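You operate a simulated robot arm through the tools that you are given. There is no shell and no other tool. Be economical: measure what you need, move in short steps, check, and stop when the job is done.

You are at the controls of a simulated two-armed robot. One attempt, no reset.

## Task
Fetch the tin labelled "paste" from the top of the counter and set it on the brown tile. Take the red-handled jug on the top of the site bench and put it away on the top of the fluids bench. Pick up the bottle with one hand, pass it to the other hand and put it on the top of the door ledge. Press the button of lamp 1 to switch it on. Put the black end cap from the top of the fittings bench on the shelf of the fittings bench. Press the button of lamp 3 to switch it off. Press the button of lamp 4 to switch it off. Any order will do. Set down upright: red-handled jug, bottle.

The check looks at the end state, three seconds after you hand in, the way a careful person would. Anything else that was tipped, shoved, dropped, spilled or broken makes it a failure. Lids that push on must go on centred and level and be pressed home; caps that screw on are set level and turned clockwise until they are tight.

## Robot
Two 7-joint arms with fingered hands on one trunk, on a base that drives. Base frame: it is fixed to the floor where the robot stands at the start and does not move with it; the origin is under the middle of the robot, x ahead of it, y to its left, z up; the surface under the hand at the start is at about z = 0.86. Readings come in m, degrees, newtons and seconds.
The left shoulder is at the start at [0.07, 0.145, 1.112], the right one opposite. With the tool pointing down near the work surface each hand reaches from about 0.42 to 0.8 m from the robot's upright axis, wherever it stands, measured 20 degrees to its own side. Places, roughly: blue tin, green tin [0.75, 0, 1]; bottle (6x6x18 cm) [-4.9, -5.8, 0.8]; brown tile (13x13x2 cm) [0.7, 0.3, 0.9]; button of lamp 1 [-5.8, -6.1, 0.9]; button of lamp 3 [-2.8, -3.6, 0.6]; button of lamp 4 [-2.8, -3.5, 0.6]; end cap [-3, -6, 0.75]; red-handled jug [-5, -5.75, 0.75]; shelf of the fittings bench [-2.7, -6, 0.2]; top of the door ledge (27x16 cm) [-5.44, -2.94, 0.92]; top of the fluids bench [-7.4, 2.1, 0.8]. Payload 3.5 kg a hand.
Tool frame (each hand has its own): the origin (TCP) lies between the finger pads and is the grasp point; the fingertips stand 0.025 m ahead of it; z points along the fingers, y is the line along which they close. Largest opening 0.088 m; the body of the gripper starts 0.029 m behind the TCP. The gripper is a hand of 4 fingers: y runs from the thumb to the fingers, the wrist lies at [-0.013, -0.097, -0.162] in the tool frame, and closing takes about 1.5 s.
Orientation is that of the tool frame in the base frame, as a unit quaternion [w, x, y, z]. With the fingers straight down and the wrist toward the robot, the tool's x, y and z point along [0, 1, 0], [1, 0, 0] and [0, 0, -1] of the base frame.

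## Interface
- The arms move only by the tool jog_arm. It takes "left_commands", "right_commands" or both (then of equal length, played together; a hand with none holds still); each is a list of rows, each an object (a shift or turn left out is 0, a gripper value left out holds the last) with "dr": the turn, a rotation vector about the tool's x, y, z in degrees, a list of three; "travel": the shift along the tool's x, y, z in m, a list of three. In form: [{"dr": [wx, wy, wz], "travel": [x, y, z]}, ...]. A call has 1 to 20 rows; each row is the pose to reach, as a shift and turn from the pose commanded when the call began, along the tool's axes at that moment. "left_hand" and "right_hand" are, for a hand that has rows, the gripper command, from -1 (shut) to 1 (fully open), values between in proportion, set as the call begins (left out, the last holds). Each row takes 0.2 s and may step no farther than 0.05 m and 8.6 degrees from the row before; otherwise, or with a gripper value out of range, the whole call is refused. A pose out of reach is approached as far as the arm can. The call stops where the force on the tool passes 40 N (or 10 N more than at its start, if that is more) or the arm is blocked; 0.2 s more then pass. The fingers move at their own pace (about 0.045 m/s each) and stop on an object; they squeeze with about 27 N. The grip force told is the motor's: it shows also when the fingers shut on nothing. Time passes only in rows, and 0.2 s behind the last, so rows that repeat a pose let the fingers close. It gives the time, the measured TCP pose, the force on the tool (base axes), the opening and the grip force at its end, in the units of the frame above (readings bear some noise), with the torque about the TCP (base axes, N m) and any sound that the robot's microphone picked up.
- Cameras (640 x 400 px; columns grow to the right, rows downward): "scene" is now at [0.1426, -0.0005, 1.4388]; the picture's right is [-0.02, -1.00, 0.00], its down [-0.51, 0.01, -0.86] and it looks along [0.86, -0.01, -0.51] (base axes); focal length 273 px, centre (320, 200). "left" rides on the left gripper at [-0.064, -0.083, -0.098] in its tool frame; the picture's right is [-0.62, -0.37, 0.69], its down [0.71, -0.63, 0.30] and it looks along [0.32, 0.68, 0.65] (tool axes); focal length 265 px, centre (320, 200). "right" rides on the right gripper at [0.064, -0.083, -0.098] in its tool frame; the picture's right is [-0.62, 0.37, -0.69], its down [-0.71, -0.63, 0.30] and it looks along [-0.32, 0.68, 0.65] (tool axes); focal length 265 px, centre (320, 200). There is no depth. A picture from a camera that has moved, and an enlarged one, comes with that camera's place and axes in the base frame and with its lens.
- camera(camera): a new picture of that camera. It takes no simulated time.
- slide_trunk(by): slides the trunk up (or, below 0, down) by that many m; the arms and the scene camera ride with it, the base frame stays. It gives what a move gives, with no picture.
- roll_base(legs): drives the robot by 1 to 6 legs, each [ahead, left, turn to the left] in m, m and degrees, along the robot's own axes; the way and the turn of a leg run together, so that a leg with both is an arc; at most 1.5 m and 180 degrees a leg. The arms and the cameras ride along, it lands a little off, and it stops where it bumps. It gives what a move gives.
- set_fingers(index, middle, ring, thumb_bend, thumb_turn, hand): sets how far each is bent, from 0 (flat) to 1 (curled in); at 0.3 the hand is open as for a grip, at 0.7 the pads meet at the TCP. One left out holds its place. A second passes; each finger stops where it meets its share of the squeeze, and holds until it gets a number again. A gripper value or a shape takes the hand back. It gives what a move gives, with no picture; readings hold the bend of each and the force on the fingers (four entries, about 0 where the hand has none), thumb and palm. thumb_turn goes from beside the hand (0) to across from the fingers (1), as for a grip.
- preshape(shape, hand): the hand has 4 fingers and takes this shape, open, in about a second: jaw (thumb against the fingers, like two jaws); tri (thumb and two fingers); tip (a fingertip pinch); poke (one finger out to press); point (the index stretched); flat (the hand flat); cup (the hand cupped); fist (a fist). The gripper value then closes the fingers along that shape, each until it touches; the sizes above hold for jaw. It gives what a move gives, with no picture.
- pan_tilt(pan, tilt): turns the head with the scene camera to pan (to the left, within 86 degrees either way) and tilt (down, from -29 to 69), counted from straight ahead of the robot. It gives what a move gives.
- enlarge(camera, box): a new picture of the part [left, top, right, bottom] of that camera's present view, enlarged. It takes no simulated time.
- hand_in(): hands the job in; it is judged then, once.

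Work in short steps. Places have to be worked out from the pictures, the camera data and where the tool is seen: move nearer, look again, correct. Check each grasp and each placing, and mend what went wrong. You have 186 turns and 174 pictures in all, those below and enlarged ones among them. Open the grippers and draw the arms clear of the work before you hand the job in, unless the task says otherwise; then end with one line.

The tools are called after "Call:" by a JSON object that holds its "name" and its "arguments". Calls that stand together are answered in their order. jog_arm: Moves the arms, as the interface text tells. Its arguments: {"type":"object","properties":{"left_commands":{"type":"array","items":{"type":"object","properties":{"dr":{"type":"array","items":{"type":"number"}},"travel":{"type":"array","items":{"type":"number"}}}}},"left_hand":{"type":"number"},"right_commands":{"type":"array","items":{"type":"object","properties":{"dr":{"type":"array","items":{"type":"number"}},"travel":{"type":"array","items":{"type":"number"}}}}},"right_hand":{"type":"number"}},"required":[]} The other tools are called the same way: slide_trunk (by) slides the trunk up or down; preshape (shape, hand) gives the hand a shape; set_fingers (index, middle, ring, thumb_bend, thumb_turn, hand) moves the fingers one by one; roll_base (legs) drives the base; pan_tilt (pan, tilt) turns the head that bears the scene camera; camera (camera) takes a picture; enlarge (camera, box) takes an enlarged picture of a part of a camera's view; hand_in () hands the job in.

At the start:

```text
time: 0.0
left_tcp_pos: [0.4805, 0.289, 1.1416]
left_tool_rot: [0.001, 0.707, 0.707, 0.0]
left_wrist_force: [-0.1, -1.0, -0.6]
left_wrist_torque: [-0.02, 0.04, 0.0]
left_gripper_width: 0.0877
left_gripper_force: 0.0
left_shape: jaw
left_bend: [0.3, 0.3, 0.3, 0.3, 0.98]
left_finger forces: [0.1, 0.0, 0.0, 0.0, 0.0, 0.1]
right_tcp_pos: [0.5292, -0.1867, 1.197]
right_tool_rot: [0.001, 0.707, 0.707, 0.0]
right_wrist_force: [-0.1, 0.9, 0.1]
right_wrist_torque: [-0.01, 0.02, -0.03]
right_gripper_width: 0.0876
right_gripper_force: 0.0
right_shape: jaw
right_bend: [0.3, 0.3, 0.3, 0.3, 0.98]
right_finger forces: [0.1, 0.0, 0.0, 0.1, 0.0, 0.1]
trunk travel left (down, up): [-0.675, 0.165]
robot x, y, heading: [-0.0009, 0.0002, 0.1]
head pan, tilt: [-0.9, 30.9]
```

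scene: 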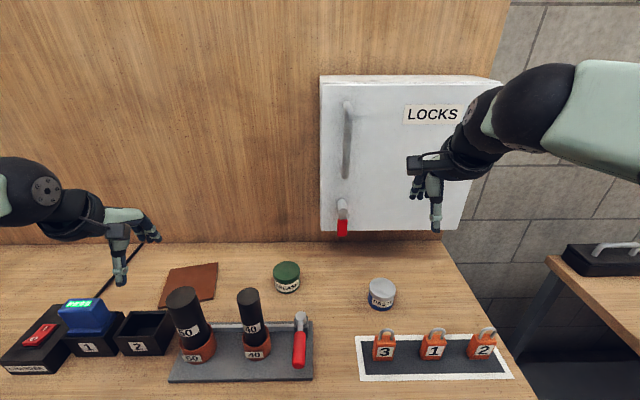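
right: 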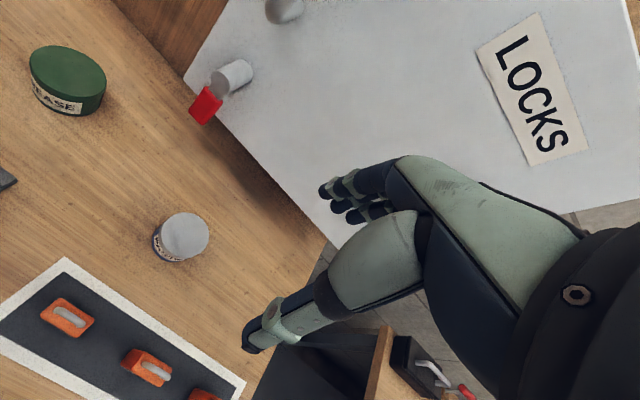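
left: 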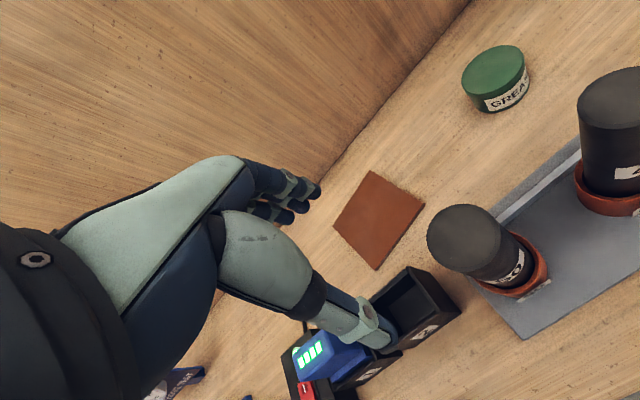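

I check the tin labels first with enlarged views.

Call:
{"name": "enlarge", "arguments": {"camera": "scene", "box": [240, 230, 440, 355]}}

Call:
{"name": "enlarge", "arguments": {"camera": "right", "box": [120, 190, 240, 280]}}

```text
3.20 times, centred on (340, 292) of scene
camera zoom: at [0.1426, -0.0005, 1.4388], right [-0.02, -1.0, 0.0], down [-0.51, 0.01, -0.86], along [0.86, -0.01, -0.51], focal length 872 px, centre (256, -96)
```

zoom: 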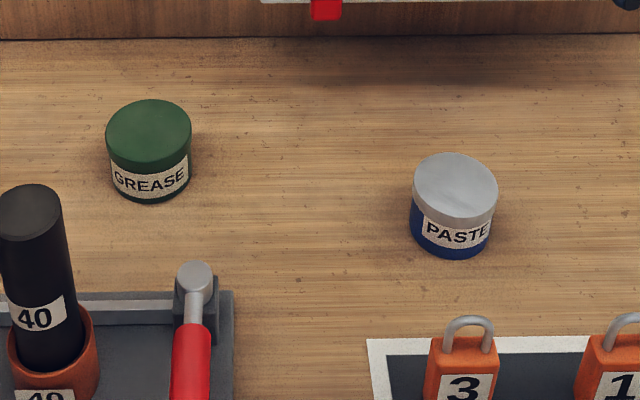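

```text
4.44 times, centred on (180, 235) of right
camera zoom: at [0.4457, -0.1237, 1.2961], right [0.37, -0.62, 0.69], down [-0.63, -0.71, -0.3], along [0.68, -0.32, -0.65], focal length 1180 px, centre (942, 44)
```

zoom: 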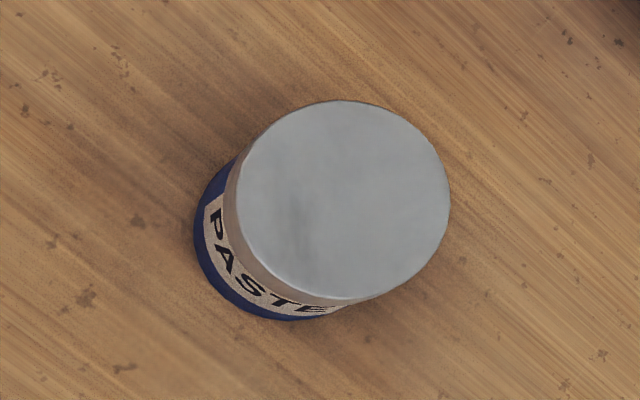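

The paste tin is the silver-topped one at about (0.605, -0.16). I move the right hand over it and look.

Call:
{"name": "jog_arm", "arguments": {"right_commands": [{"travel": [0.013, 0.038, 0.0]}, {"travel": [0.027, 0.076, 0.03]}, {"travel": [0.027, 0.076, 0.08]}, {"travel": [0.027, 0.076, 0.13]}, {"travel": [0.027, 0.076, 0.18]}, {"travel": [0.027, 0.076, 0.2]}], "right_hand": 1}}

Call:
{"name": "camera", "arguments": {"camera": "right"}}

Call:
{"name": "camera", "arguments": {"camera": "scene"}}

```text
refused: row 2 steps farther than a row can; nothing moved
```

```text
168 pictures are left
camera right: at [0.4457, -0.1237, 1.2961], right [0.37, -0.62, 0.69], down [-0.63, -0.71, -0.3], along [0.68, -0.32, -0.65], focal length 265 px, centre (320, 200)
```

right: 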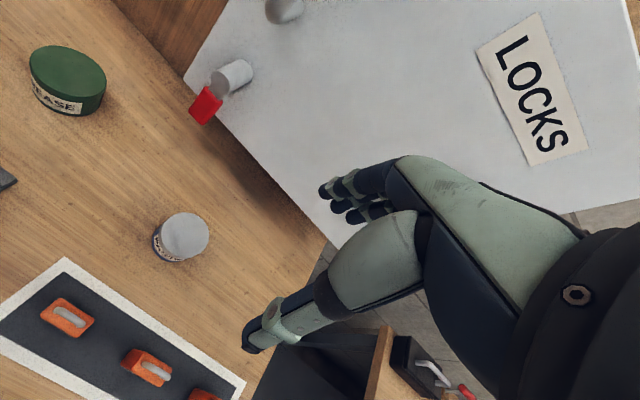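

```text
167 pictures are left
camera scene: at [0.1426, -0.0005, 1.4388], right [-0.02, -1.0, 0.0], down [-0.51, 0.01, -0.86], along [0.86, -0.01, -0.51], focal length 273 px, centre (320, 200)
```

scene: 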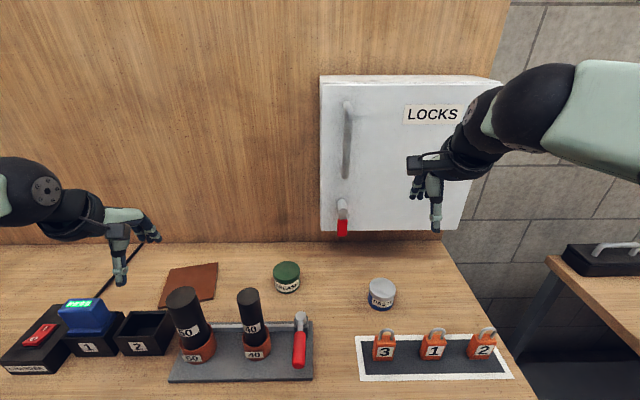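

The second row was too long a step, so I repeat the move with shorter ones.

Call:
{"name": "jog_arm", "arguments": {"right_commands": [{"travel": [0.0, 0.0, 0.045]}, {"travel": [0.01, 0.025, 0.08]}, {"travel": [0.02, 0.05, 0.115]}, {"travel": [0.027, 0.076, 0.15]}, {"travel": [0.027, 0.076, 0.19]}, {"travel": [0.027, 0.076, 0.2]}], "right_hand": 1}}

Call:
{"name": "camera", "arguments": {"camera": "right"}}

Call:
{"name": "camera", "arguments": {"camera": "scene"}}

```text
time: 1.4
left_tcp_pos: [0.4816, 0.2892, 1.1419]
left_tool_rot: [0.0, 0.707, 0.707, 0.0]
left_wrist_force: [0.4, -0.2, -0.1]
left_wrist_torque: [0.02, -0.02, 0.01]
left_gripper_width: 0.0877
left_gripper_force: 0.0
left_shape: jaw
left_bend: [0.3, 0.3, 0.3, 0.3, 0.98]
left_finger forces: [0.1, 0.0, 0.0, 0.0, 0.1, 0.0]
right_tcp_pos: [0.6059, -0.1608, 0.9966]
right_tool_rot: [-0.001, 0.707, 0.708, 0.0]
right_wrist_force: [0.9, 0.1, -0.2]
right_wrist_torque: [0.02, 0.0, 0.02]
right_gripper_width: 0.088
right_gripper_force: 0.0
right_shape: jaw
right_bend: [0.3, 0.3, 0.3, 0.3, 0.98]
right_finger forces: [0.1, 0.1, 0.1, 0.0, 0.0, 0.0]
trunk travel left (down, up): [-0.675, 0.165]
robot x, y, heading: [0.0028, -0.0029, 0.1]
head pan, tilt: [-0.9, 30.9]
```

```text
166 pictures are left
camera right: at [0.5233, -0.0984, 1.0954], right [0.37, -0.62, 0.69], down [-0.63, -0.71, -0.3], along [0.68, -0.32, -0.65], focal length 265 px, centre (320, 200)
```

right: 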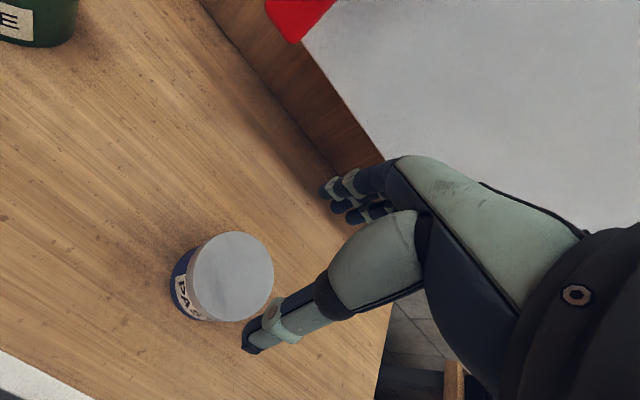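

```text
165 pictures are left
camera scene: at [0.1422, -0.0003, 1.4389], right [-0.02, -1.0, 0.0], down [-0.51, 0.01, -0.86], along [0.86, -0.01, -0.51], focal length 273 px, centre (320, 200)
```

scene: 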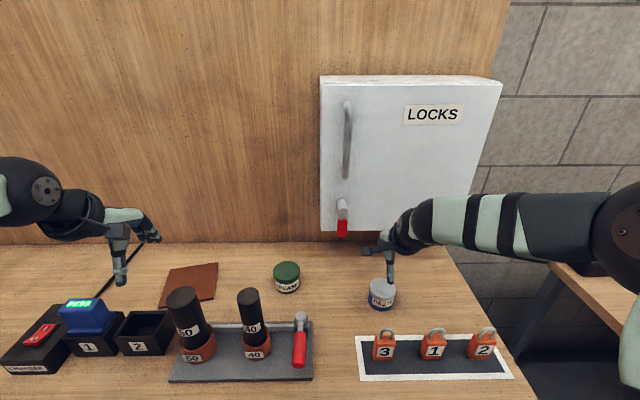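

The tin's lid works out at (0.599, -0.16, 0.91), just 6 mm nearer than the hand. I correct, lower around it, and close.

Call:
{"name": "jog_arm", "arguments": {"right_commands": [{"travel": [0, -0.007, 0.02]}, {"travel": [0, -0.007, 0.05]}, {"travel": [0, -0.007, 0.075]}, {"travel": [0, -0.007, 0.095]}, {"travel": [0, -0.007, 0.103]}]}}

Call:
{"name": "camera", "arguments": {"camera": "right"}}

```text
time: 2.6
left_tcp_pos: [0.4809, 0.2893, 1.1417]
left_tool_rot: [0.0, 0.707, 0.707, 0.0]
left_wrist_force: [-0.9, 0.4, -0.4]
left_wrist_torque: [-0.01, 0.0, -0.02]
left_gripper_width: 0.0877
left_gripper_force: 0.0
left_shape: jaw
left_bend: [0.3, 0.3, 0.3, 0.3, 0.98]
left_finger forces: [0.0, 0.1, 0.0, 0.0, 0.0, 0.1]
right_tcp_pos: [0.599, -0.1603, 0.8958]
right_tool_rot: [0.0, 0.707, 0.707, 0.0]
right_wrist_force: [0.3, -0.5, -0.1]
right_wrist_torque: [0.01, -0.02, 0.0]
right_gripper_width: 0.0876
right_gripper_force: 0.0
right_shape: jaw
right_bend: [0.3, 0.3, 0.3, 0.3, 0.98]
right_finger forces: [0.4, 0.0, 0.0, 0.0, 0.1, 0.1]
trunk travel left (down, up): [-0.675, 0.165]
robot x, y, heading: [0.0045, 0.001, 0.2]
head pan, tilt: [-0.9, 30.9]
```

```text
164 pictures are left
camera right: at [0.5163, -0.0971, 0.9941], right [0.37, -0.62, 0.69], down [-0.63, -0.71, -0.3], along [0.68, -0.32, -0.65], focal length 265 px, centre (320, 200)
```

right: 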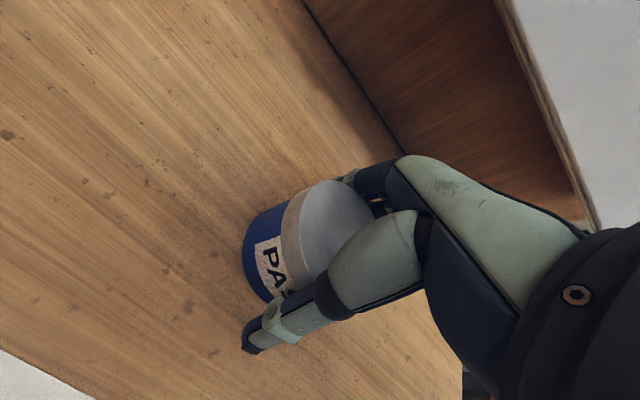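

The tin is between the thumb and fingers. I close and let the grip settle.

Call:
{"name": "jog_arm", "arguments": {"right_commands": [{}, {}, {}, {}, {}, {}, {}, {}], "right_hand": -1}}

Call:
{"name": "camera", "arguments": {"camera": "right"}}

```text
time: 4.4
left_tcp_pos: [0.4804, 0.2894, 1.1416]
left_tool_rot: [0.001, 0.707, 0.707, 0.0]
left_wrist_force: [0.0, -0.5, 0.2]
left_wrist_torque: [0.01, 0.01, -0.03]
left_gripper_width: 0.0876
left_gripper_force: 0.0
left_shape: jaw
left_bend: [0.3, 0.3, 0.3, 0.3, 0.98]
left_finger forces: [0.0, 0.0, 0.1, 0.0, 0.0, 0.0]
right_tcp_pos: [0.5987, -0.1603, 0.8955]
right_tool_rot: [0.0, 0.707, 0.707, 0.001]
right_wrist_force: [-0.9, 0.2, 3.0]
right_wrist_torque: [0.0, 0.15, -0.03]
right_gripper_width: 0.0596
right_gripper_force: 27.3
right_shape: jaw
right_bend: [0.38, 0.39, 0.36, 0.64, 1.0]
right_finger forces: [16.8, 8.1, 0.0, 0.0, 25.7, 0.1]
trunk travel left (down, up): [-0.675, 0.165]
robot x, y, heading: [0.0003, 0.0013, 0.1]
head pan, tilt: [-0.9, 30.9]
```

```text
163 pictures are left
camera right: at [0.5157, -0.0971, 0.9946], right [0.37, -0.62, 0.69], down [-0.63, -0.71, -0.3], along [0.68, -0.32, -0.65], focal length 265 px, centre (320, 200)
```

right: 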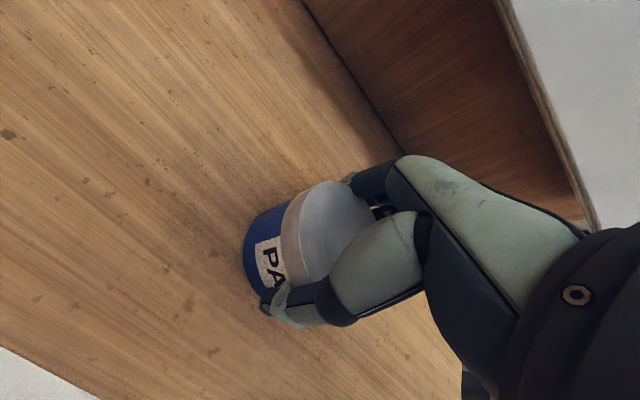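

Gripped at 27 N. I lift it clear.

Call:
{"name": "jog_arm", "arguments": {"right_commands": [{"travel": [0, 0, -0.02]}, {"travel": [0, 0, -0.06]}, {"travel": [0, 0, -0.105]}, {"travel": [0, 0, -0.15]}, {"travel": [0, 0, -0.19]}, {"travel": [0, 0, -0.2]}]}}

Call:
{"name": "roll_base", "arguments": {"legs": [[0, 0.47, 0]]}}

Call:
{"name": "camera", "arguments": {"camera": "scene"}}

Call:
{"name": "camera", "arguments": {"camera": "right"}}

```text
time: 5.8
left_tcp_pos: [0.4812, 0.2889, 1.1413]
left_tool_rot: [0.0, 0.707, 0.707, 0.0]
left_wrist_force: [0.5, 0.4, 0.3]
left_wrist_torque: [-0.02, -0.04, 0.02]
left_gripper_width: 0.0878
left_gripper_force: 0.1
left_shape: jaw
left_bend: [0.3, 0.3, 0.3, 0.3, 0.98]
left_finger forces: [0.1, 0.0, 0.0, 0.0, 0.1, 0.1]
right_tcp_pos: [0.5977, -0.162, 1.0959]
right_tool_rot: [0.0, 0.707, 0.707, -0.001]
right_wrist_force: [-0.5, 0.6, -1.6]
right_wrist_torque: [-0.02, -0.01, 0.0]
right_gripper_width: 0.0599
right_gripper_force: 26.7
right_shape: jaw
right_bend: [0.38, 0.39, 0.36, 0.64, 1.0]
right_finger forces: [15.9, 9.5, 0.0, 0.0, 25.5, 0.0]
trunk travel left (down, up): [-0.675, 0.165]
robot x, y, heading: [0.002, 0.0019, 0.0]
head pan, tilt: [-0.9, 30.9]
```

```text
time: 8.7
left_tcp_pos: [0.4694, 0.7818, 1.1425]
left_tool_rot: [-0.001, 0.7, 0.714, 0.0]
left_wrist_force: [-0.8, -0.1, 0.3]
left_wrist_torque: [-0.01, 0.01, 0.06]
left_gripper_width: 0.0874
left_gripper_force: 0.1
left_shape: jaw
left_bend: [0.3, 0.3, 0.3, 0.3, 0.98]
left_finger forces: [0.0, 0.0, 0.0, 0.0, 0.1, 0.0]
right_tcp_pos: [0.5955, 0.3348, 1.0954]
right_tool_rot: [-0.001, 0.701, 0.714, 0.001]
right_wrist_force: [-0.9, -0.8, -1.0]
right_wrist_torque: [-0.04, 0.0, 0.01]
right_gripper_width: 0.0598
right_gripper_force: 27.1
right_shape: jaw
right_bend: [0.38, 0.39, 0.36, 0.64, 1.0]
right_finger forces: [15.9, 9.5, 0.0, 0.1, 25.5, 0.0]
trunk travel left (down, up): [-0.675, 0.165]
robot x, y, heading: [-0.0039, 0.4817, 1.4]
head pan, tilt: [-0.9, 30.9]
```

```text
162 pictures are left
camera scene: at [0.1379, 0.4854, 1.4388], right [0.0, -1.0, 0.0], down [-0.51, 0.0, -0.86], along [0.86, 0.0, -0.51], focal length 273 px, centre (320, 200)
```

scene: 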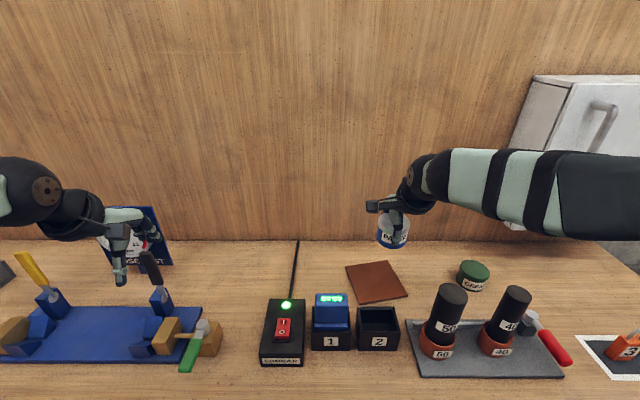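

```text
161 pictures are left
camera right: at [0.5124, 0.3963, 1.1941], right [0.38, -0.61, 0.69], down [-0.62, -0.73, -0.3], along [0.69, -0.31, -0.65], focal length 265 px, centre (320, 200)
```

right: 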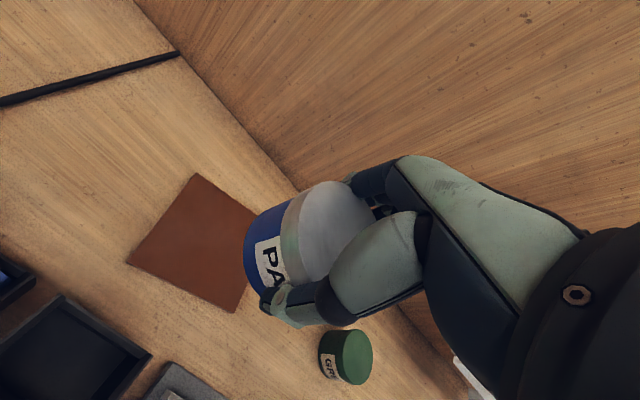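

The tile centre works out at (0.664, 0.333). I move the tin over it and lower most of the way.

Call:
{"name": "jog_arm", "arguments": {"right_commands": [{"travel": [-0.001, 0.035, 0]}, {"travel": [-0.002, 0.068, 0.01]}, {"travel": [-0.002, 0.068, 0.05]}, {"travel": [-0.002, 0.068, 0.09]}, {"travel": [-0.002, 0.068, 0.13]}, {"travel": [-0.002, 0.068, 0.165]}, {"travel": [-0.002, 0.068, 0.165]}]}}

Call:
{"name": "camera", "arguments": {"camera": "right"}}

Call:
{"name": "enlarge", "arguments": {"camera": "scene", "box": [300, 200, 460, 320]}}

```text
time: 10.3
left_tcp_pos: [0.4701, 0.7824, 1.1415]
left_tool_rot: [0.001, 0.7, 0.714, 0.0]
left_wrist_force: [0.6, -0.4, -0.1]
left_wrist_torque: [0.0, 0.02, -0.01]
left_gripper_width: 0.0879
left_gripper_force: 0.0
left_shape: jaw
left_bend: [0.3, 0.3, 0.3, 0.3, 0.98]
left_finger forces: [0.0, 0.1, 0.0, 0.0, 0.0, 0.1]
right_tcp_pos: [0.6634, 0.3366, 0.9308]
right_tool_rot: [0.0, 0.7, 0.714, 0.0]
right_wrist_force: [0.7, -0.5, -2.0]
right_wrist_torque: [0.01, 0.01, 0.04]
right_gripper_width: 0.0598
right_gripper_force: 26.9
right_shape: jaw
right_bend: [0.38, 0.39, 0.36, 0.64, 1.0]
right_finger forces: [15.4, 9.7, 0.0, 0.0, 25.4, 0.1]
trunk travel left (down, up): [-0.675, 0.165]
robot x, y, heading: [-0.005, 0.4839, 1.4]
head pan, tilt: [-0.9, 30.9]
```

```text
160 pictures are left
camera right: at [0.5801, 0.3976, 1.0289], right [0.38, -0.61, 0.69], down [-0.62, -0.73, -0.3], along [0.69, -0.31, -0.65], focal length 265 px, centre (320, 200)
```

right: 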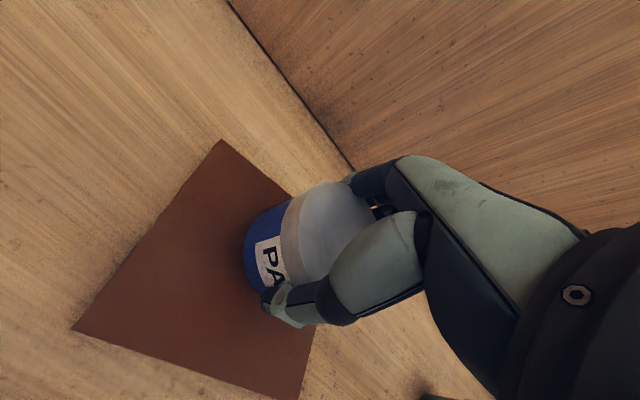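

```text
3.33 times, centred on (380, 260) of scene
camera zoom: at [0.1378, 0.4863, 1.4388], right [0.0, -1.0, 0.0], down [-0.51, 0.0, -0.86], along [0.86, 0.0, -0.51], focal length 909 px, centre (120, 0)
```

zoom: 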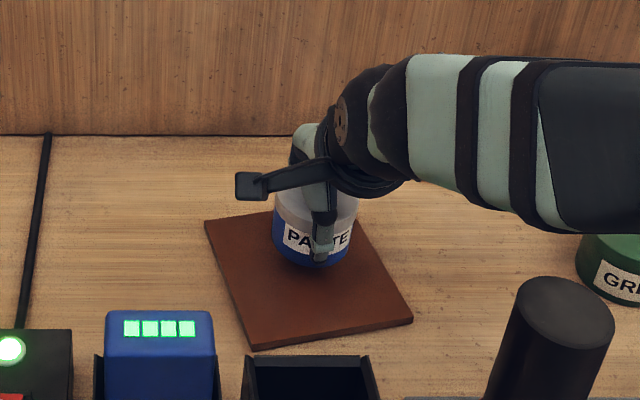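

The tin is centred over the tile. I lower by small steps.

Call:
{"name": "jog_arm", "arguments": {"right_commands": [{"travel": [0, 0, 0.008]}, {"travel": [0, 0, 0.014]}, {"travel": [0, 0, 0.018]}, {"travel": [0, 0, 0.02]}]}}

```text
time: 11.3
left_tcp_pos: [0.469, 0.7832, 1.142]
left_tool_rot: [0.0, 0.699, 0.715, 0.0]
left_wrist_force: [-0.5, -0.2, -0.3]
left_wrist_torque: [0.0, 0.05, 0.0]
left_gripper_width: 0.0876
left_gripper_force: 0.1
left_shape: jaw
left_bend: [0.3, 0.3, 0.3, 0.3, 0.98]
left_finger forces: [0.1, 0.0, 0.0, 0.1, 0.1, 0.0]
right_tcp_pos: [0.6643, 0.3347, 0.9103]
right_tool_rot: [0.0, 0.7, 0.714, 0.0]
right_wrist_force: [0.2, -0.6, -2.0]
right_wrist_torque: [-0.02, 0.03, 0.01]
right_gripper_width: 0.0597
right_gripper_force: 27.1
right_shape: jaw
right_bend: [0.38, 0.39, 0.36, 0.64, 1.0]
right_finger forces: [15.4, 9.6, 0.0, 0.0, 25.4, 0.0]
trunk travel left (down, up): [-0.675, 0.165]
robot x, y, heading: [-0.0038, 0.4817, 1.2]
head pan, tilt: [-0.9, 30.9]
```

Not in contact yet (force still shows only the tin's weight). Lower in 1-2 mm steps.

Call:
{"name": "jog_arm", "arguments": {"right_commands": [{"travel": [0, 0, 0.002]}, {"travel": [0, 0, 0.004]}, {"travel": [0, 0, 0.005]}]}}

```text
time: 12.1
left_tcp_pos: [0.4696, 0.7822, 1.1422]
left_tool_rot: [0.0, 0.699, 0.715, 0.0]
left_wrist_force: [0.5, 0.6, 0.1]
left_wrist_torque: [-0.03, 0.04, 0.0]
left_gripper_width: 0.0877
left_gripper_force: 0.1
left_shape: jaw
left_bend: [0.3, 0.3, 0.3, 0.3, 0.98]
left_finger forces: [0.1, 0.0, 0.1, 0.0, 0.0, 0.1]
right_tcp_pos: [0.6642, 0.3353, 0.9064]
right_tool_rot: [0.001, 0.7, 0.714, 0.001]
right_wrist_force: [0.2, 0.5, 1.7]
right_wrist_torque: [-0.03, 0.06, -0.04]
right_gripper_width: 0.0595
right_gripper_force: 27.2
right_shape: jaw
right_bend: [0.38, 0.39, 0.36, 0.64, 1.0]
right_finger forces: [16.1, 9.4, 0.0, 0.1, 25.7, 0.0]
trunk travel left (down, up): [-0.675, 0.165]
robot x, y, heading: [-0.0033, 0.4808, 1.3]
head pan, tilt: [-0.9, 30.9]
```

Contact (vertical force reversed). I release and then lift straight up.

Call:
{"name": "jog_arm", "arguments": {"right_commands": [{"travel": [0, 0, 0.001]}, {"travel": [0, 0, 0.001]}, {"travel": [0, 0, 0.001]}, {"travel": [0, 0, 0.001]}, {"travel": [0, 0, 0.001]}, {"travel": [0, 0, 0.001]}, {"travel": [0, 0, 0.001]}], "right_hand": 1}}

Call:
{"name": "jog_arm", "arguments": {"right_commands": [{"travel": [0, 0, -0.03]}, {"travel": [0, 0, -0.07]}, {"travel": [0, 0, -0.12]}, {"travel": [0, 0, -0.17]}, {"travel": [0, -0.04, -0.2]}, {"travel": [0, -0.08, -0.22]}, {"travel": [0, -0.12, -0.24]}]}}

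Call:
{"name": "camera", "arguments": {"camera": "scene"}}

```text
time: 13.7
left_tcp_pos: [0.4705, 0.7825, 1.141]
left_tool_rot: [0.001, 0.699, 0.715, 0.0]
left_wrist_force: [-0.3, -0.1, -0.5]
left_wrist_torque: [-0.01, -0.01, 0.02]
left_gripper_width: 0.0875
left_gripper_force: 0.1
left_shape: jaw
left_bend: [0.3, 0.3, 0.3, 0.3, 0.98]
left_finger forces: [0.0, 0.0, 0.0, 0.0, 0.1, 0.0]
right_tcp_pos: [0.6634, 0.3356, 0.904]
right_tool_rot: [0.0, 0.7, 0.715, 0.0]
right_wrist_force: [0.6, -0.4, 1.1]
right_wrist_torque: [0.0, -0.02, 0.01]
right_gripper_width: 0.0876
right_gripper_force: 0.1
right_shape: jaw
right_bend: [0.3, 0.3, 0.3, 0.3, 0.98]
right_finger forces: [0.1, 0.0, 0.0, 0.0, 0.0, 0.0]
trunk travel left (down, up): [-0.675, 0.165]
robot x, y, heading: [-0.0043, 0.4849, 0.7]
head pan, tilt: [-0.9, 30.9]
```

```text
time: 15.3
left_tcp_pos: [0.468, 0.7833, 1.1418]
left_tool_rot: [0.001, 0.7, 0.714, 0.0]
left_wrist_force: [-0.4, -1.1, 0.0]
left_wrist_torque: [0.0, 0.02, 0.0]
left_gripper_width: 0.0876
left_gripper_force: 0.1
left_shape: jaw
left_bend: [0.3, 0.3, 0.3, 0.3, 0.98]
left_finger forces: [0.1, 0.0, 0.0, 0.0, 0.0, 0.0]
right_tcp_pos: [0.5406, 0.3291, 1.1469]
right_tool_rot: [-0.001, 0.7, 0.714, 0.0]
right_wrist_force: [0.1, 0.0, -0.4]
right_wrist_torque: [-0.01, 0.0, 0.02]
right_gripper_width: 0.0878
right_gripper_force: 0.1
right_shape: jaw
right_bend: [0.3, 0.3, 0.3, 0.3, 0.98]
right_finger forces: [0.0, 0.0, 0.0, 0.0, 0.0, 0.0]
trunk travel left (down, up): [-0.675, 0.165]
robot x, y, heading: [-0.0013, 0.4872, 1.2]
head pan, tilt: [-0.9, 30.9]
```

```text
158 pictures are left
camera scene: at [0.1349, 0.4865, 1.4391], right [0.0, -1.0, 0.0], down [-0.51, 0.0, -0.86], along [0.86, 0.0, -0.51], focal length 273 px, centre (320, 200)
```

scene: 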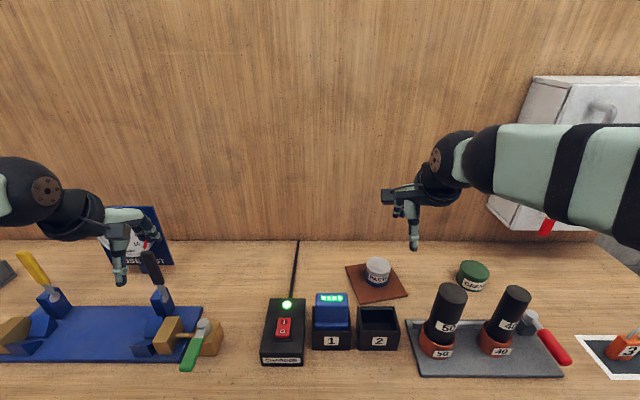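

The tin sits on the tile. Next I back off a little from the counter, then look around to map the room.

Call:
{"name": "roll_base", "arguments": {"legs": [[-0.4, 0, 0]]}}

Call:
{"name": "pan_tilt", "arguments": {"pan": -86, "tilt": 15}}

Call:
{"name": "camera", "arguments": {"camera": "scene"}}

Call:
{"name": "pan_tilt", "arguments": {"pan": 86, "tilt": 15}}

Call:
{"name": "camera", "arguments": {"camera": "scene"}}

```text
time: 17.8
left_tcp_pos: [0.0706, 0.7793, 1.1415]
left_tool_rot: [-0.001, 0.695, 0.719, 0.0]
left_wrist_force: [0.6, 1.0, -0.7]
left_wrist_torque: [-0.02, 0.01, -0.01]
left_gripper_width: 0.0874
left_gripper_force: 0.0
left_shape: jaw
left_bend: [0.3, 0.3, 0.3, 0.3, 0.98]
left_finger forces: [0.0, 0.0, 0.0, 0.0, 0.0, 0.0]
right_tcp_pos: [0.1514, 0.3275, 1.1461]
right_tool_rot: [-0.001, 0.695, 0.719, -0.001]
right_wrist_force: [0.7, 0.3, 0.6]
right_wrist_torque: [0.0, -0.01, -0.03]
right_gripper_width: 0.0877
right_gripper_force: 0.2
right_shape: jaw
right_bend: [0.3, 0.3, 0.3, 0.3, 0.98]
right_finger forces: [0.1, 0.0, 0.0, 0.0, 0.0, 0.0]
trunk travel left (down, up): [-0.675, 0.165]
robot x, y, heading: [-0.3998, 0.4719, 1.9]
head pan, tilt: [-0.9, 30.9]
```

```text
time: 19.3
left_tcp_pos: [0.0702, 0.7786, 1.1413]
left_tool_rot: [0.0, 0.694, 0.72, -0.001]
left_wrist_force: [-0.9, -0.1, -0.1]
left_wrist_torque: [-0.03, 0.03, 0.01]
left_gripper_width: 0.0879
left_gripper_force: 0.1
left_shape: jaw
left_bend: [0.3, 0.3, 0.3, 0.3, 0.98]
left_finger forces: [0.1, 0.1, 0.0, 0.0, 0.1, 0.0]
right_tcp_pos: [0.149, 0.3266, 1.1466]
right_tool_rot: [-0.001, 0.695, 0.719, 0.0]
right_wrist_force: [0.1, -0.2, -0.4]
right_wrist_torque: [0.0, 0.0, 0.01]
right_gripper_width: 0.0875
right_gripper_force: 0.0
right_shape: jaw
right_bend: [0.3, 0.3, 0.3, 0.3, 0.98]
right_finger forces: [0.1, 0.0, 0.0, 0.0, 0.1, 0.0]
trunk travel left (down, up): [-0.675, 0.165]
robot x, y, heading: [-0.4012, 0.472, 2.3]
head pan, tilt: [-85.9, 15.0]
```

```text
157 pictures are left
camera scene: at [-0.3383, 0.3826, 1.4645], right [-0.99, -0.11, 0.0], down [-0.03, 0.26, -0.97], along [0.1, -0.96, -0.26], focal length 273 px, centre (320, 200)
```

scene: 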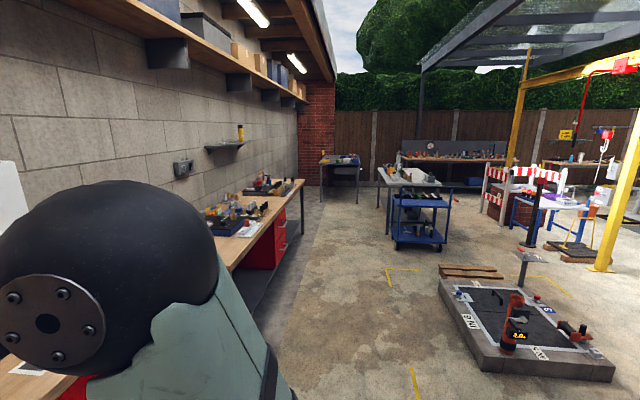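

```text
time: 21.9
left_tcp_pos: [0.0692, 0.7795, 1.1412]
left_tool_rot: [0.0, 0.694, 0.72, 0.0]
left_wrist_force: [-0.1, 0.4, 0.5]
left_wrist_torque: [0.02, 0.04, 0.05]
left_gripper_width: 0.0877
left_gripper_force: 0.0
left_shape: jaw
left_bend: [0.3, 0.3, 0.3, 0.3, 0.98]
left_finger forces: [0.0, 0.1, 0.0, 0.0, 0.0, 0.0]
right_tcp_pos: [0.1501, 0.3241, 1.1466]
right_tool_rot: [0.0, 0.694, 0.72, 0.0]
right_wrist_force: [-0.6, -1.3, -0.3]
right_wrist_torque: [0.0, -0.02, -0.01]
right_gripper_width: 0.0878
right_gripper_force: 0.1
right_shape: jaw
right_bend: [0.3, 0.3, 0.3, 0.3, 0.98]
right_finger forces: [0.1, 0.1, 0.0, 0.0, 0.1, 0.0]
trunk travel left (down, up): [-0.675, 0.165]
robot x, y, heading: [-0.3981, 0.4741, 2.0]
head pan, tilt: [85.9, 15.0]
```

```text
156 pictures are left
camera scene: at [-0.3452, 0.5689, 1.4645], right [1.0, -0.04, 0.0], down [-0.01, -0.26, -0.97], along [0.03, 0.97, -0.26], focal length 273 px, centre (320, 200)
```

scene: 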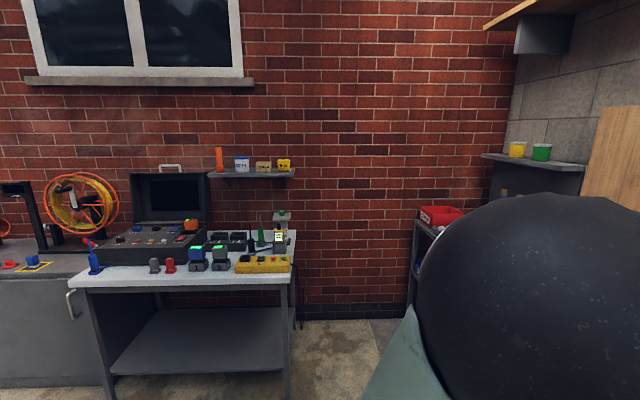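

The yard is cluttered, with the lamps' table off to the right-rear. I turn to face it and look again before driving.

Call:
{"name": "roll_base", "arguments": {"legs": [[0, 0, -130]]}}

Call:
{"name": "pan_tilt", "arguments": {"pan": 0, "tilt": 20}}

Call:
{"name": "camera", "arguments": {"camera": "scene"}}

Call:
{"name": "pan_tilt", "arguments": {"pan": -60, "tilt": 20}}

Call:
{"name": "camera", "arguments": {"camera": "scene"}}

```text
time: 27.9
left_tcp_pos: [-0.5108, -0.077, 1.1413]
left_tool_rot: [0.0, 0.933, -0.361, 0.0]
left_wrist_force: [-0.7, -0.3, 0.8]
left_wrist_torque: [0.01, -0.03, -0.01]
left_gripper_width: 0.0878
left_gripper_force: 0.0
left_shape: jaw
left_bend: [0.3, 0.3, 0.3, 0.3, 0.98]
left_finger forces: [0.0, 0.1, 0.1, 0.1, 0.1, 0.0]
right_tcp_pos: [-0.8917, 0.1816, 1.1476]
right_tool_rot: [0.0, 0.932, -0.361, 0.0]
right_wrist_force: [-0.9, -1.0, -0.5]
right_wrist_torque: [0.0, 0.0, -0.02]
right_gripper_width: 0.0877
right_gripper_force: 0.0
right_shape: jaw
right_bend: [0.3, 0.3, 0.3, 0.3, 0.98]
right_finger forces: [0.0, 0.0, 0.0, 0.0, 0.0, 0.1]
trunk travel left (down, up): [-0.675, 0.165]
robot x, y, heading: [-0.4034, 0.471, -132.5]
head pan, tilt: [85.9, 15.0]
```

```text
time: 29.5
left_tcp_pos: [-0.5111, -0.0776, 1.1419]
left_tool_rot: [0.0, 0.932, -0.362, 0.0]
left_wrist_force: [0.2, 0.3, 0.0]
left_wrist_torque: [0.02, -0.01, 0.02]
left_gripper_width: 0.0877
left_gripper_force: 0.2
left_shape: jaw
left_bend: [0.3, 0.3, 0.3, 0.3, 0.98]
left_finger forces: [0.0, 0.1, 0.1, 0.1, 0.0, 0.1]
right_tcp_pos: [-0.8912, 0.182, 1.1466]
right_tool_rot: [0.001, 0.932, -0.362, 0.0]
right_wrist_force: [0.6, 0.5, 0.2]
right_wrist_torque: [0.01, 0.04, 0.05]
right_gripper_width: 0.0875
right_gripper_force: 0.0
right_shape: jaw
right_bend: [0.3, 0.3, 0.3, 0.3, 0.98]
right_finger forces: [0.0, 0.1, 0.1, 0.0, 0.0, 0.0]
trunk travel left (down, up): [-0.675, 0.165]
robot x, y, heading: [-0.4006, 0.474, -132.2]
head pan, tilt: [0.0, 20.0]
```

```text
155 pictures are left
camera scene: at [-0.4951, 0.3676, 1.4564], right [-0.74, 0.67, 0.0], down [0.23, 0.25, -0.94], along [-0.63, -0.69, -0.34], focal length 273 px, centre (320, 200)
```

scene: 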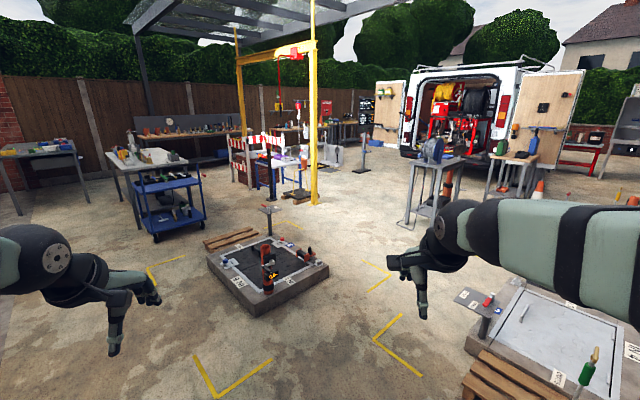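

```text
time: 30.8
left_tcp_pos: [-0.5113, -0.0772, 1.1413]
left_tool_rot: [0.0, 0.932, -0.361, 0.0]
left_wrist_force: [-0.3, -0.2, 0.7]
left_wrist_torque: [-0.02, 0.02, -0.02]
left_gripper_width: 0.0873
left_gripper_force: 0.0
left_shape: jaw
left_bend: [0.3, 0.3, 0.3, 0.3, 0.98]
left_finger forces: [0.0, 0.1, 0.0, 0.1, 0.1, 0.0]
right_tcp_pos: [-0.8922, 0.1827, 1.1462]
right_tool_rot: [0.001, 0.932, -0.362, 0.0]
right_wrist_force: [-0.4, 0.1, -0.3]
right_wrist_torque: [0.01, 0.0, -0.02]
right_gripper_width: 0.0879
right_gripper_force: 0.0
right_shape: jaw
right_bend: [0.3, 0.3, 0.3, 0.3, 0.98]
right_finger forces: [0.1, 0.0, 0.0, 0.0, 0.1, 0.1]
trunk travel left (down, up): [-0.675, 0.165]
robot x, y, heading: [-0.4005, 0.4717, -132.3]
head pan, tilt: [-60.0, 20.0]
```

```text
154 pictures are left
camera scene: at [-0.5235, 0.4563, 1.4564], right [0.21, 0.98, 0.0], down [0.33, -0.07, -0.94], along [-0.92, 0.2, -0.34], focal length 273 px, centre (320, 200)
```

scene: 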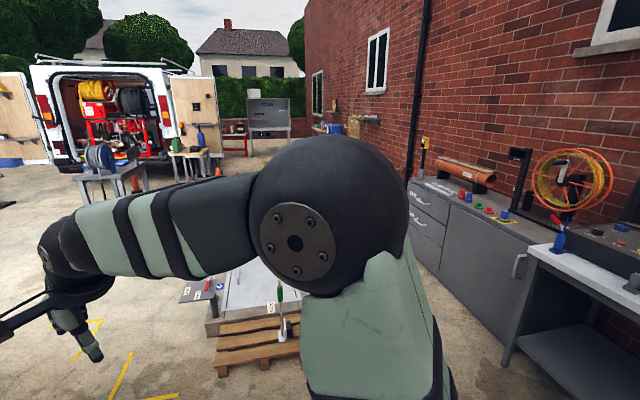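

A clear aisle runs between the two floor pits. I zoom on the lamps' table.

Call:
{"name": "pan_tilt", "arguments": {"pan": 0, "tilt": 20}}

Call:
{"name": "enlarge", "arguments": {"camera": "scene", "box": [210, 90, 370, 220]}}

Call:
{"name": "enlarge", "arguments": {"camera": "scene", "box": [110, 90, 270, 220]}}

```text
time: 32.1
left_tcp_pos: [-0.51, -0.0775, 1.142]
left_tool_rot: [0.0, 0.932, -0.362, 0.0]
left_wrist_force: [-0.5, -1.0, 0.0]
left_wrist_torque: [0.0, 0.0, -0.03]
left_gripper_width: 0.0877
left_gripper_force: 0.1
left_shape: jaw
left_bend: [0.3, 0.3, 0.3, 0.3, 0.98]
left_finger forces: [0.0, 0.1, 0.0, 0.0, 0.1, 0.0]
right_tcp_pos: [-0.8902, 0.1816, 1.1458]
right_tool_rot: [0.0, 0.932, -0.361, 0.0]
right_wrist_force: [-0.6, 0.4, 0.6]
right_wrist_torque: [0.01, 0.01, 0.05]
right_gripper_width: 0.0878
right_gripper_force: 0.0
right_shape: jaw
right_bend: [0.3, 0.3, 0.3, 0.3, 0.98]
right_finger forces: [0.0, 0.1, 0.0, 0.1, 0.0, 0.0]
trunk travel left (down, up): [-0.675, 0.165]
robot x, y, heading: [-0.3999, 0.4751, -132.2]
head pan, tilt: [0.0, 20.0]
```

```text
3.08 times, centred on (290, 155) of scene
camera zoom: at [-0.4953, 0.3678, 1.4564], right [-0.74, 0.67, 0.0], down [0.23, 0.25, -0.94], along [-0.63, -0.69, -0.34], focal length 839 px, centre (412, 338)
```

zoom: 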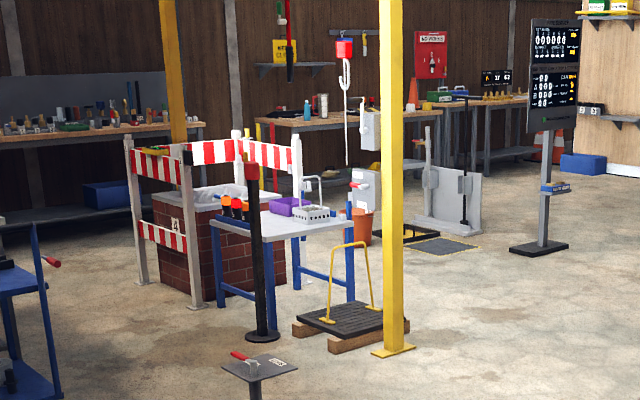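

```text
3.08 times, centred on (190, 155) of scene
camera zoom: at [-0.4953, 0.3678, 1.4564], right [-0.74, 0.67, 0.0], down [0.23, 0.25, -0.94], along [-0.63, -0.69, -0.34], focal length 839 px, centre (720, 338)
```

zoom: 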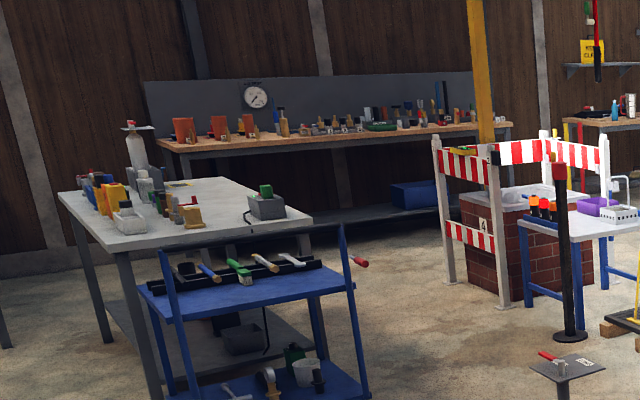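

The orange-topped black items on the blue table are at the lamp 3/4 position. I drive through the aisle between the pits, checking along the way.

Call:
{"name": "roll_base", "arguments": {"legs": [[1.27, 0, 0], [0, 0, -47], [1.15, 0, 0], [0, 0, 85]]}}

Call:
{"name": "camera", "arguments": {"camera": "scene"}}

```text
time: 49.7
left_tcp_pos: [-2.1366, -1.0397, 1.1427]
left_tool_rot: [0.0, 1.0, -0.01, 0.0]
left_wrist_force: [-0.3, 0.2, 0.3]
left_wrist_torque: [-0.01, -0.01, 0.01]
left_gripper_width: 0.0875
left_gripper_force: 0.0
left_shape: jaw
left_bend: [0.3, 0.3, 0.3, 0.3, 0.98]
left_finger forces: [0.0, 0.0, 0.1, 0.0, 0.0, 0.0]
right_tcp_pos: [-2.5931, -1.0949, 1.1461]
right_tool_rot: [0.0, 1.0, -0.01, -0.001]
right_wrist_force: [0.4, -0.1, -0.6]
right_wrist_torque: [0.05, -0.02, 0.02]
right_gripper_width: 0.0877
right_gripper_force: 0.0
right_shape: jaw
right_bend: [0.3, 0.3, 0.3, 0.3, 0.98]
right_finger forces: [0.0, 0.1, 0.0, 0.1, 0.1, 0.1]
trunk travel left (down, up): [-0.675, 0.165]
robot x, y, heading: [-2.4135, -0.552, -91.0]
head pan, tilt: [0.0, 20.0]
```

```text
151 pictures are left
camera scene: at [-2.4169, -0.6956, 1.4564], right [-1.0, 0.02, 0.0], down [0.01, 0.34, -0.94], along [-0.02, -0.94, -0.34], focal length 273 px, centre (320, 200)
```

scene: 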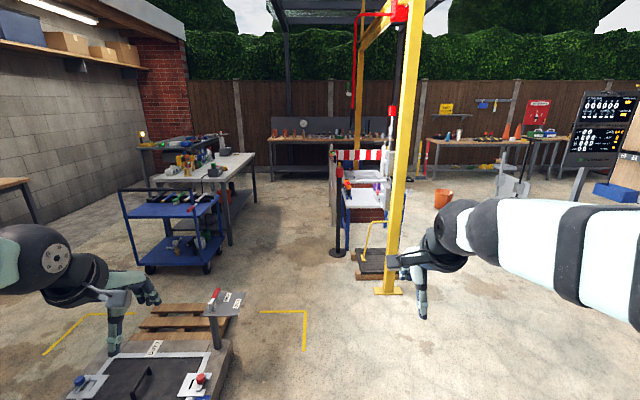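

The way south between cart and posts is open. I drive closer and look down at the lamp table.

Call:
{"name": "roll_base", "arguments": {"legs": [[1.4, 0, 0], [0.4, 0.25, 0]]}}

Call:
{"name": "pan_tilt", "arguments": {"pan": -30, "tilt": 30}}

Call:
{"name": "camera", "arguments": {"camera": "scene"}}

```text
time: 59.1
left_tcp_pos: [-1.9568, -2.8509, 1.1421]
left_tool_rot: [0.0, 1.0, -0.018, 0.0]
left_wrist_force: [0.3, -0.1, 0.0]
left_wrist_torque: [0.04, 0.0, 0.02]
left_gripper_width: 0.0876
left_gripper_force: 0.1
left_shape: jaw
left_bend: [0.3, 0.3, 0.3, 0.3, 0.98]
left_finger forces: [0.1, 0.1, 0.0, 0.0, 0.0, 0.1]
right_tcp_pos: [-2.4139, -2.8983, 1.1464]
right_tool_rot: [0.001, 1.0, -0.018, 0.0]
right_wrist_force: [-0.5, 0.6, 0.0]
right_wrist_torque: [0.01, 0.01, 0.0]
right_gripper_width: 0.0876
right_gripper_force: 0.1
right_shape: jaw
right_bend: [0.3, 0.3, 0.3, 0.3, 0.98]
right_finger forces: [0.0, 0.1, 0.0, 0.0, 0.0, 0.0]
trunk travel left (down, up): [-0.675, 0.165]
robot x, y, heading: [-2.2259, -2.3608, -91.9]
head pan, tilt: [0.0, 20.0]
```

```text
time: 60.1
left_tcp_pos: [-1.9558, -2.8516, 1.1416]
left_tool_rot: [0.001, 1.0, -0.017, 0.0]
left_wrist_force: [-0.3, -0.8, -0.2]
left_wrist_torque: [-0.02, -0.01, -0.01]
left_gripper_width: 0.0877
left_gripper_force: 0.2
left_shape: jaw
left_bend: [0.3, 0.3, 0.3, 0.3, 0.98]
left_finger forces: [0.0, 0.0, 0.0, 0.0, 0.0, 0.0]
right_tcp_pos: [-2.413, -2.8983, 1.1453]
right_tool_rot: [0.0, 1.0, -0.017, 0.0]
right_wrist_force: [-0.3, -0.4, -0.3]
right_wrist_torque: [0.01, -0.02, 0.01]
right_gripper_width: 0.0874
right_gripper_force: 0.2
right_shape: jaw
right_bend: [0.3, 0.3, 0.3, 0.3, 0.98]
right_finger forces: [0.1, 0.0, 0.1, 0.0, 0.0, 0.0]
trunk travel left (down, up): [-0.675, 0.165]
robot x, y, heading: [-2.2297, -2.3589, -92.1]
head pan, tilt: [-30.0, 30.0]
```

```text
150 pictures are left
camera scene: at [-2.2749, -2.4865, 1.4404], right [-0.85, 0.53, 0.0], down [0.26, 0.42, -0.87], along [-0.46, -0.73, -0.5], focal length 273 px, centre (320, 200)
```

scene: 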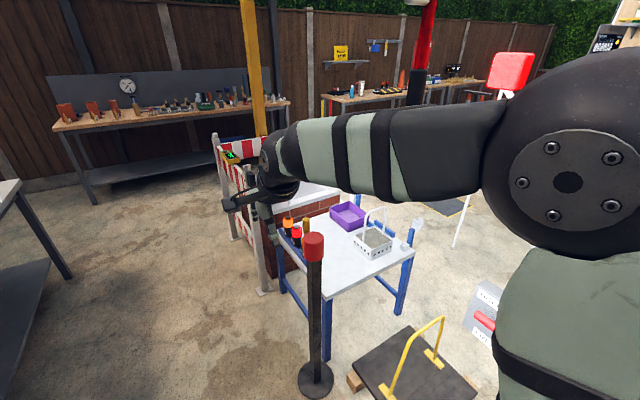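

Call:
{"name": "enlarge", "arguments": {"camera": "scene", "box": [200, 180, 430, 320]}}

```text
2.78 times, centred on (315, 250) of scene
camera zoom: at [-2.2749, -2.4865, 1.4404], right [-0.85, 0.53, 0.0], down [0.26, 0.42, -0.87], along [-0.46, -0.73, -0.5], focal length 758 px, centre (334, 61)
```

zoom: 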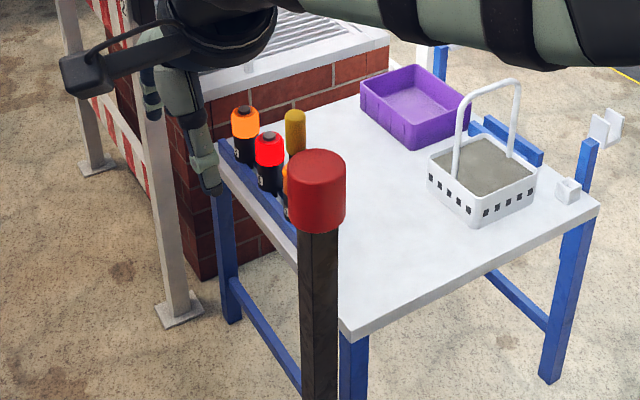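

The four lamps stand in a row along the table's east edge. I drive to the east side and face them.

Call:
{"name": "roll_base", "arguments": {"legs": [[1.1, 0.15, 0], [0, 0, -86]]}}

Call:
{"name": "pan_tilt", "arguments": {"pan": 0, "tilt": 42}}

Call:
{"name": "camera", "arguments": {"camera": "scene"}}

```text
time: 69.3
left_tcp_pos: [-2.5594, -3.7933, 1.1424]
left_tool_rot: [-0.001, 0.737, -0.676, -0.001]
left_wrist_force: [1.2, 0.6, 0.4]
left_wrist_torque: [0.01, 0.01, 0.0]
left_gripper_width: 0.0873
left_gripper_force: 0.0
left_shape: jaw
left_bend: [0.3, 0.3, 0.3, 0.3, 0.98]
left_finger forces: [0.0, 0.0, 0.1, 0.0, 0.0, 0.0]
right_tcp_pos: [-2.6637, -3.3459, 1.1462]
right_tool_rot: [0.0, 0.736, -0.677, 0.0]
right_wrist_force: [1.1, 0.8, -0.1]
right_wrist_torque: [-0.02, -0.01, 0.0]
right_gripper_width: 0.0879
right_gripper_force: 0.1
right_shape: jaw
right_bend: [0.3, 0.3, 0.3, 0.3, 0.98]
right_finger forces: [0.0, 0.0, 0.0, 0.0, 0.1, 0.0]
trunk travel left (down, up): [-0.675, 0.165]
robot x, y, heading: [-2.1057, -3.4678, -175.2]
head pan, tilt: [-30.0, 30.0]
```

```text
time: 70.3
left_tcp_pos: [-2.5596, -3.7932, 1.142]
left_tool_rot: [0.0, 0.737, -0.676, 0.0]
left_wrist_force: [-0.1, 0.4, -0.5]
left_wrist_torque: [-0.02, -0.02, -0.01]
left_gripper_width: 0.0875
left_gripper_force: 0.0
left_shape: jaw
left_bend: [0.3, 0.3, 0.3, 0.3, 0.98]
left_finger forces: [0.0, 0.0, 0.0, 0.1, 0.1, 0.0]
right_tcp_pos: [-2.6618, -3.3447, 1.1466]
right_tool_rot: [0.0, 0.736, -0.677, 0.0]
right_wrist_force: [0.2, -0.3, -0.1]
right_wrist_torque: [0.01, -0.01, 0.0]
right_gripper_width: 0.0879
right_gripper_force: 0.1
right_shape: jaw
right_bend: [0.3, 0.3, 0.3, 0.3, 0.98]
right_finger forces: [0.1, 0.1, 0.0, 0.0, 0.1, 0.0]
trunk travel left (down, up): [-0.675, 0.165]
robot x, y, heading: [-2.1035, -3.465, -175.0]
head pan, tilt: [0.0, 42.0]
```

```text
148 pictures are left
camera scene: at [-2.2362, -3.4753, 1.4221], right [-0.08, 1.0, 0.0], down [0.67, 0.06, -0.74], along [-0.74, -0.06, -0.67], focal length 273 px, centre (320, 200)
```

scene: 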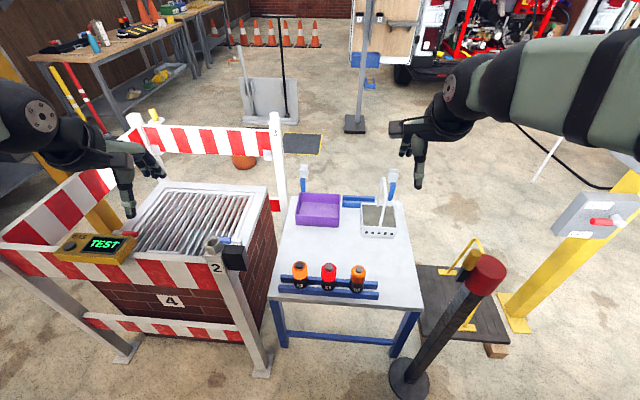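

Call:
{"name": "enlarge", "arguments": {"camera": "scene", "box": [265, 235, 395, 315]}}

```text
4.92 times, centred on (330, 275) of scene
camera zoom: at [-2.2362, -3.4753, 1.4221], right [-0.08, 1.0, 0.0], down [0.67, 0.06, -0.74], along [-0.74, -0.06, -0.67], focal length 1342 px, centre (271, -169)
```

zoom: 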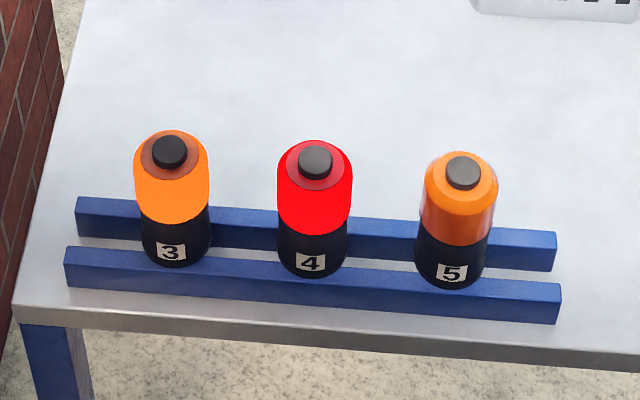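

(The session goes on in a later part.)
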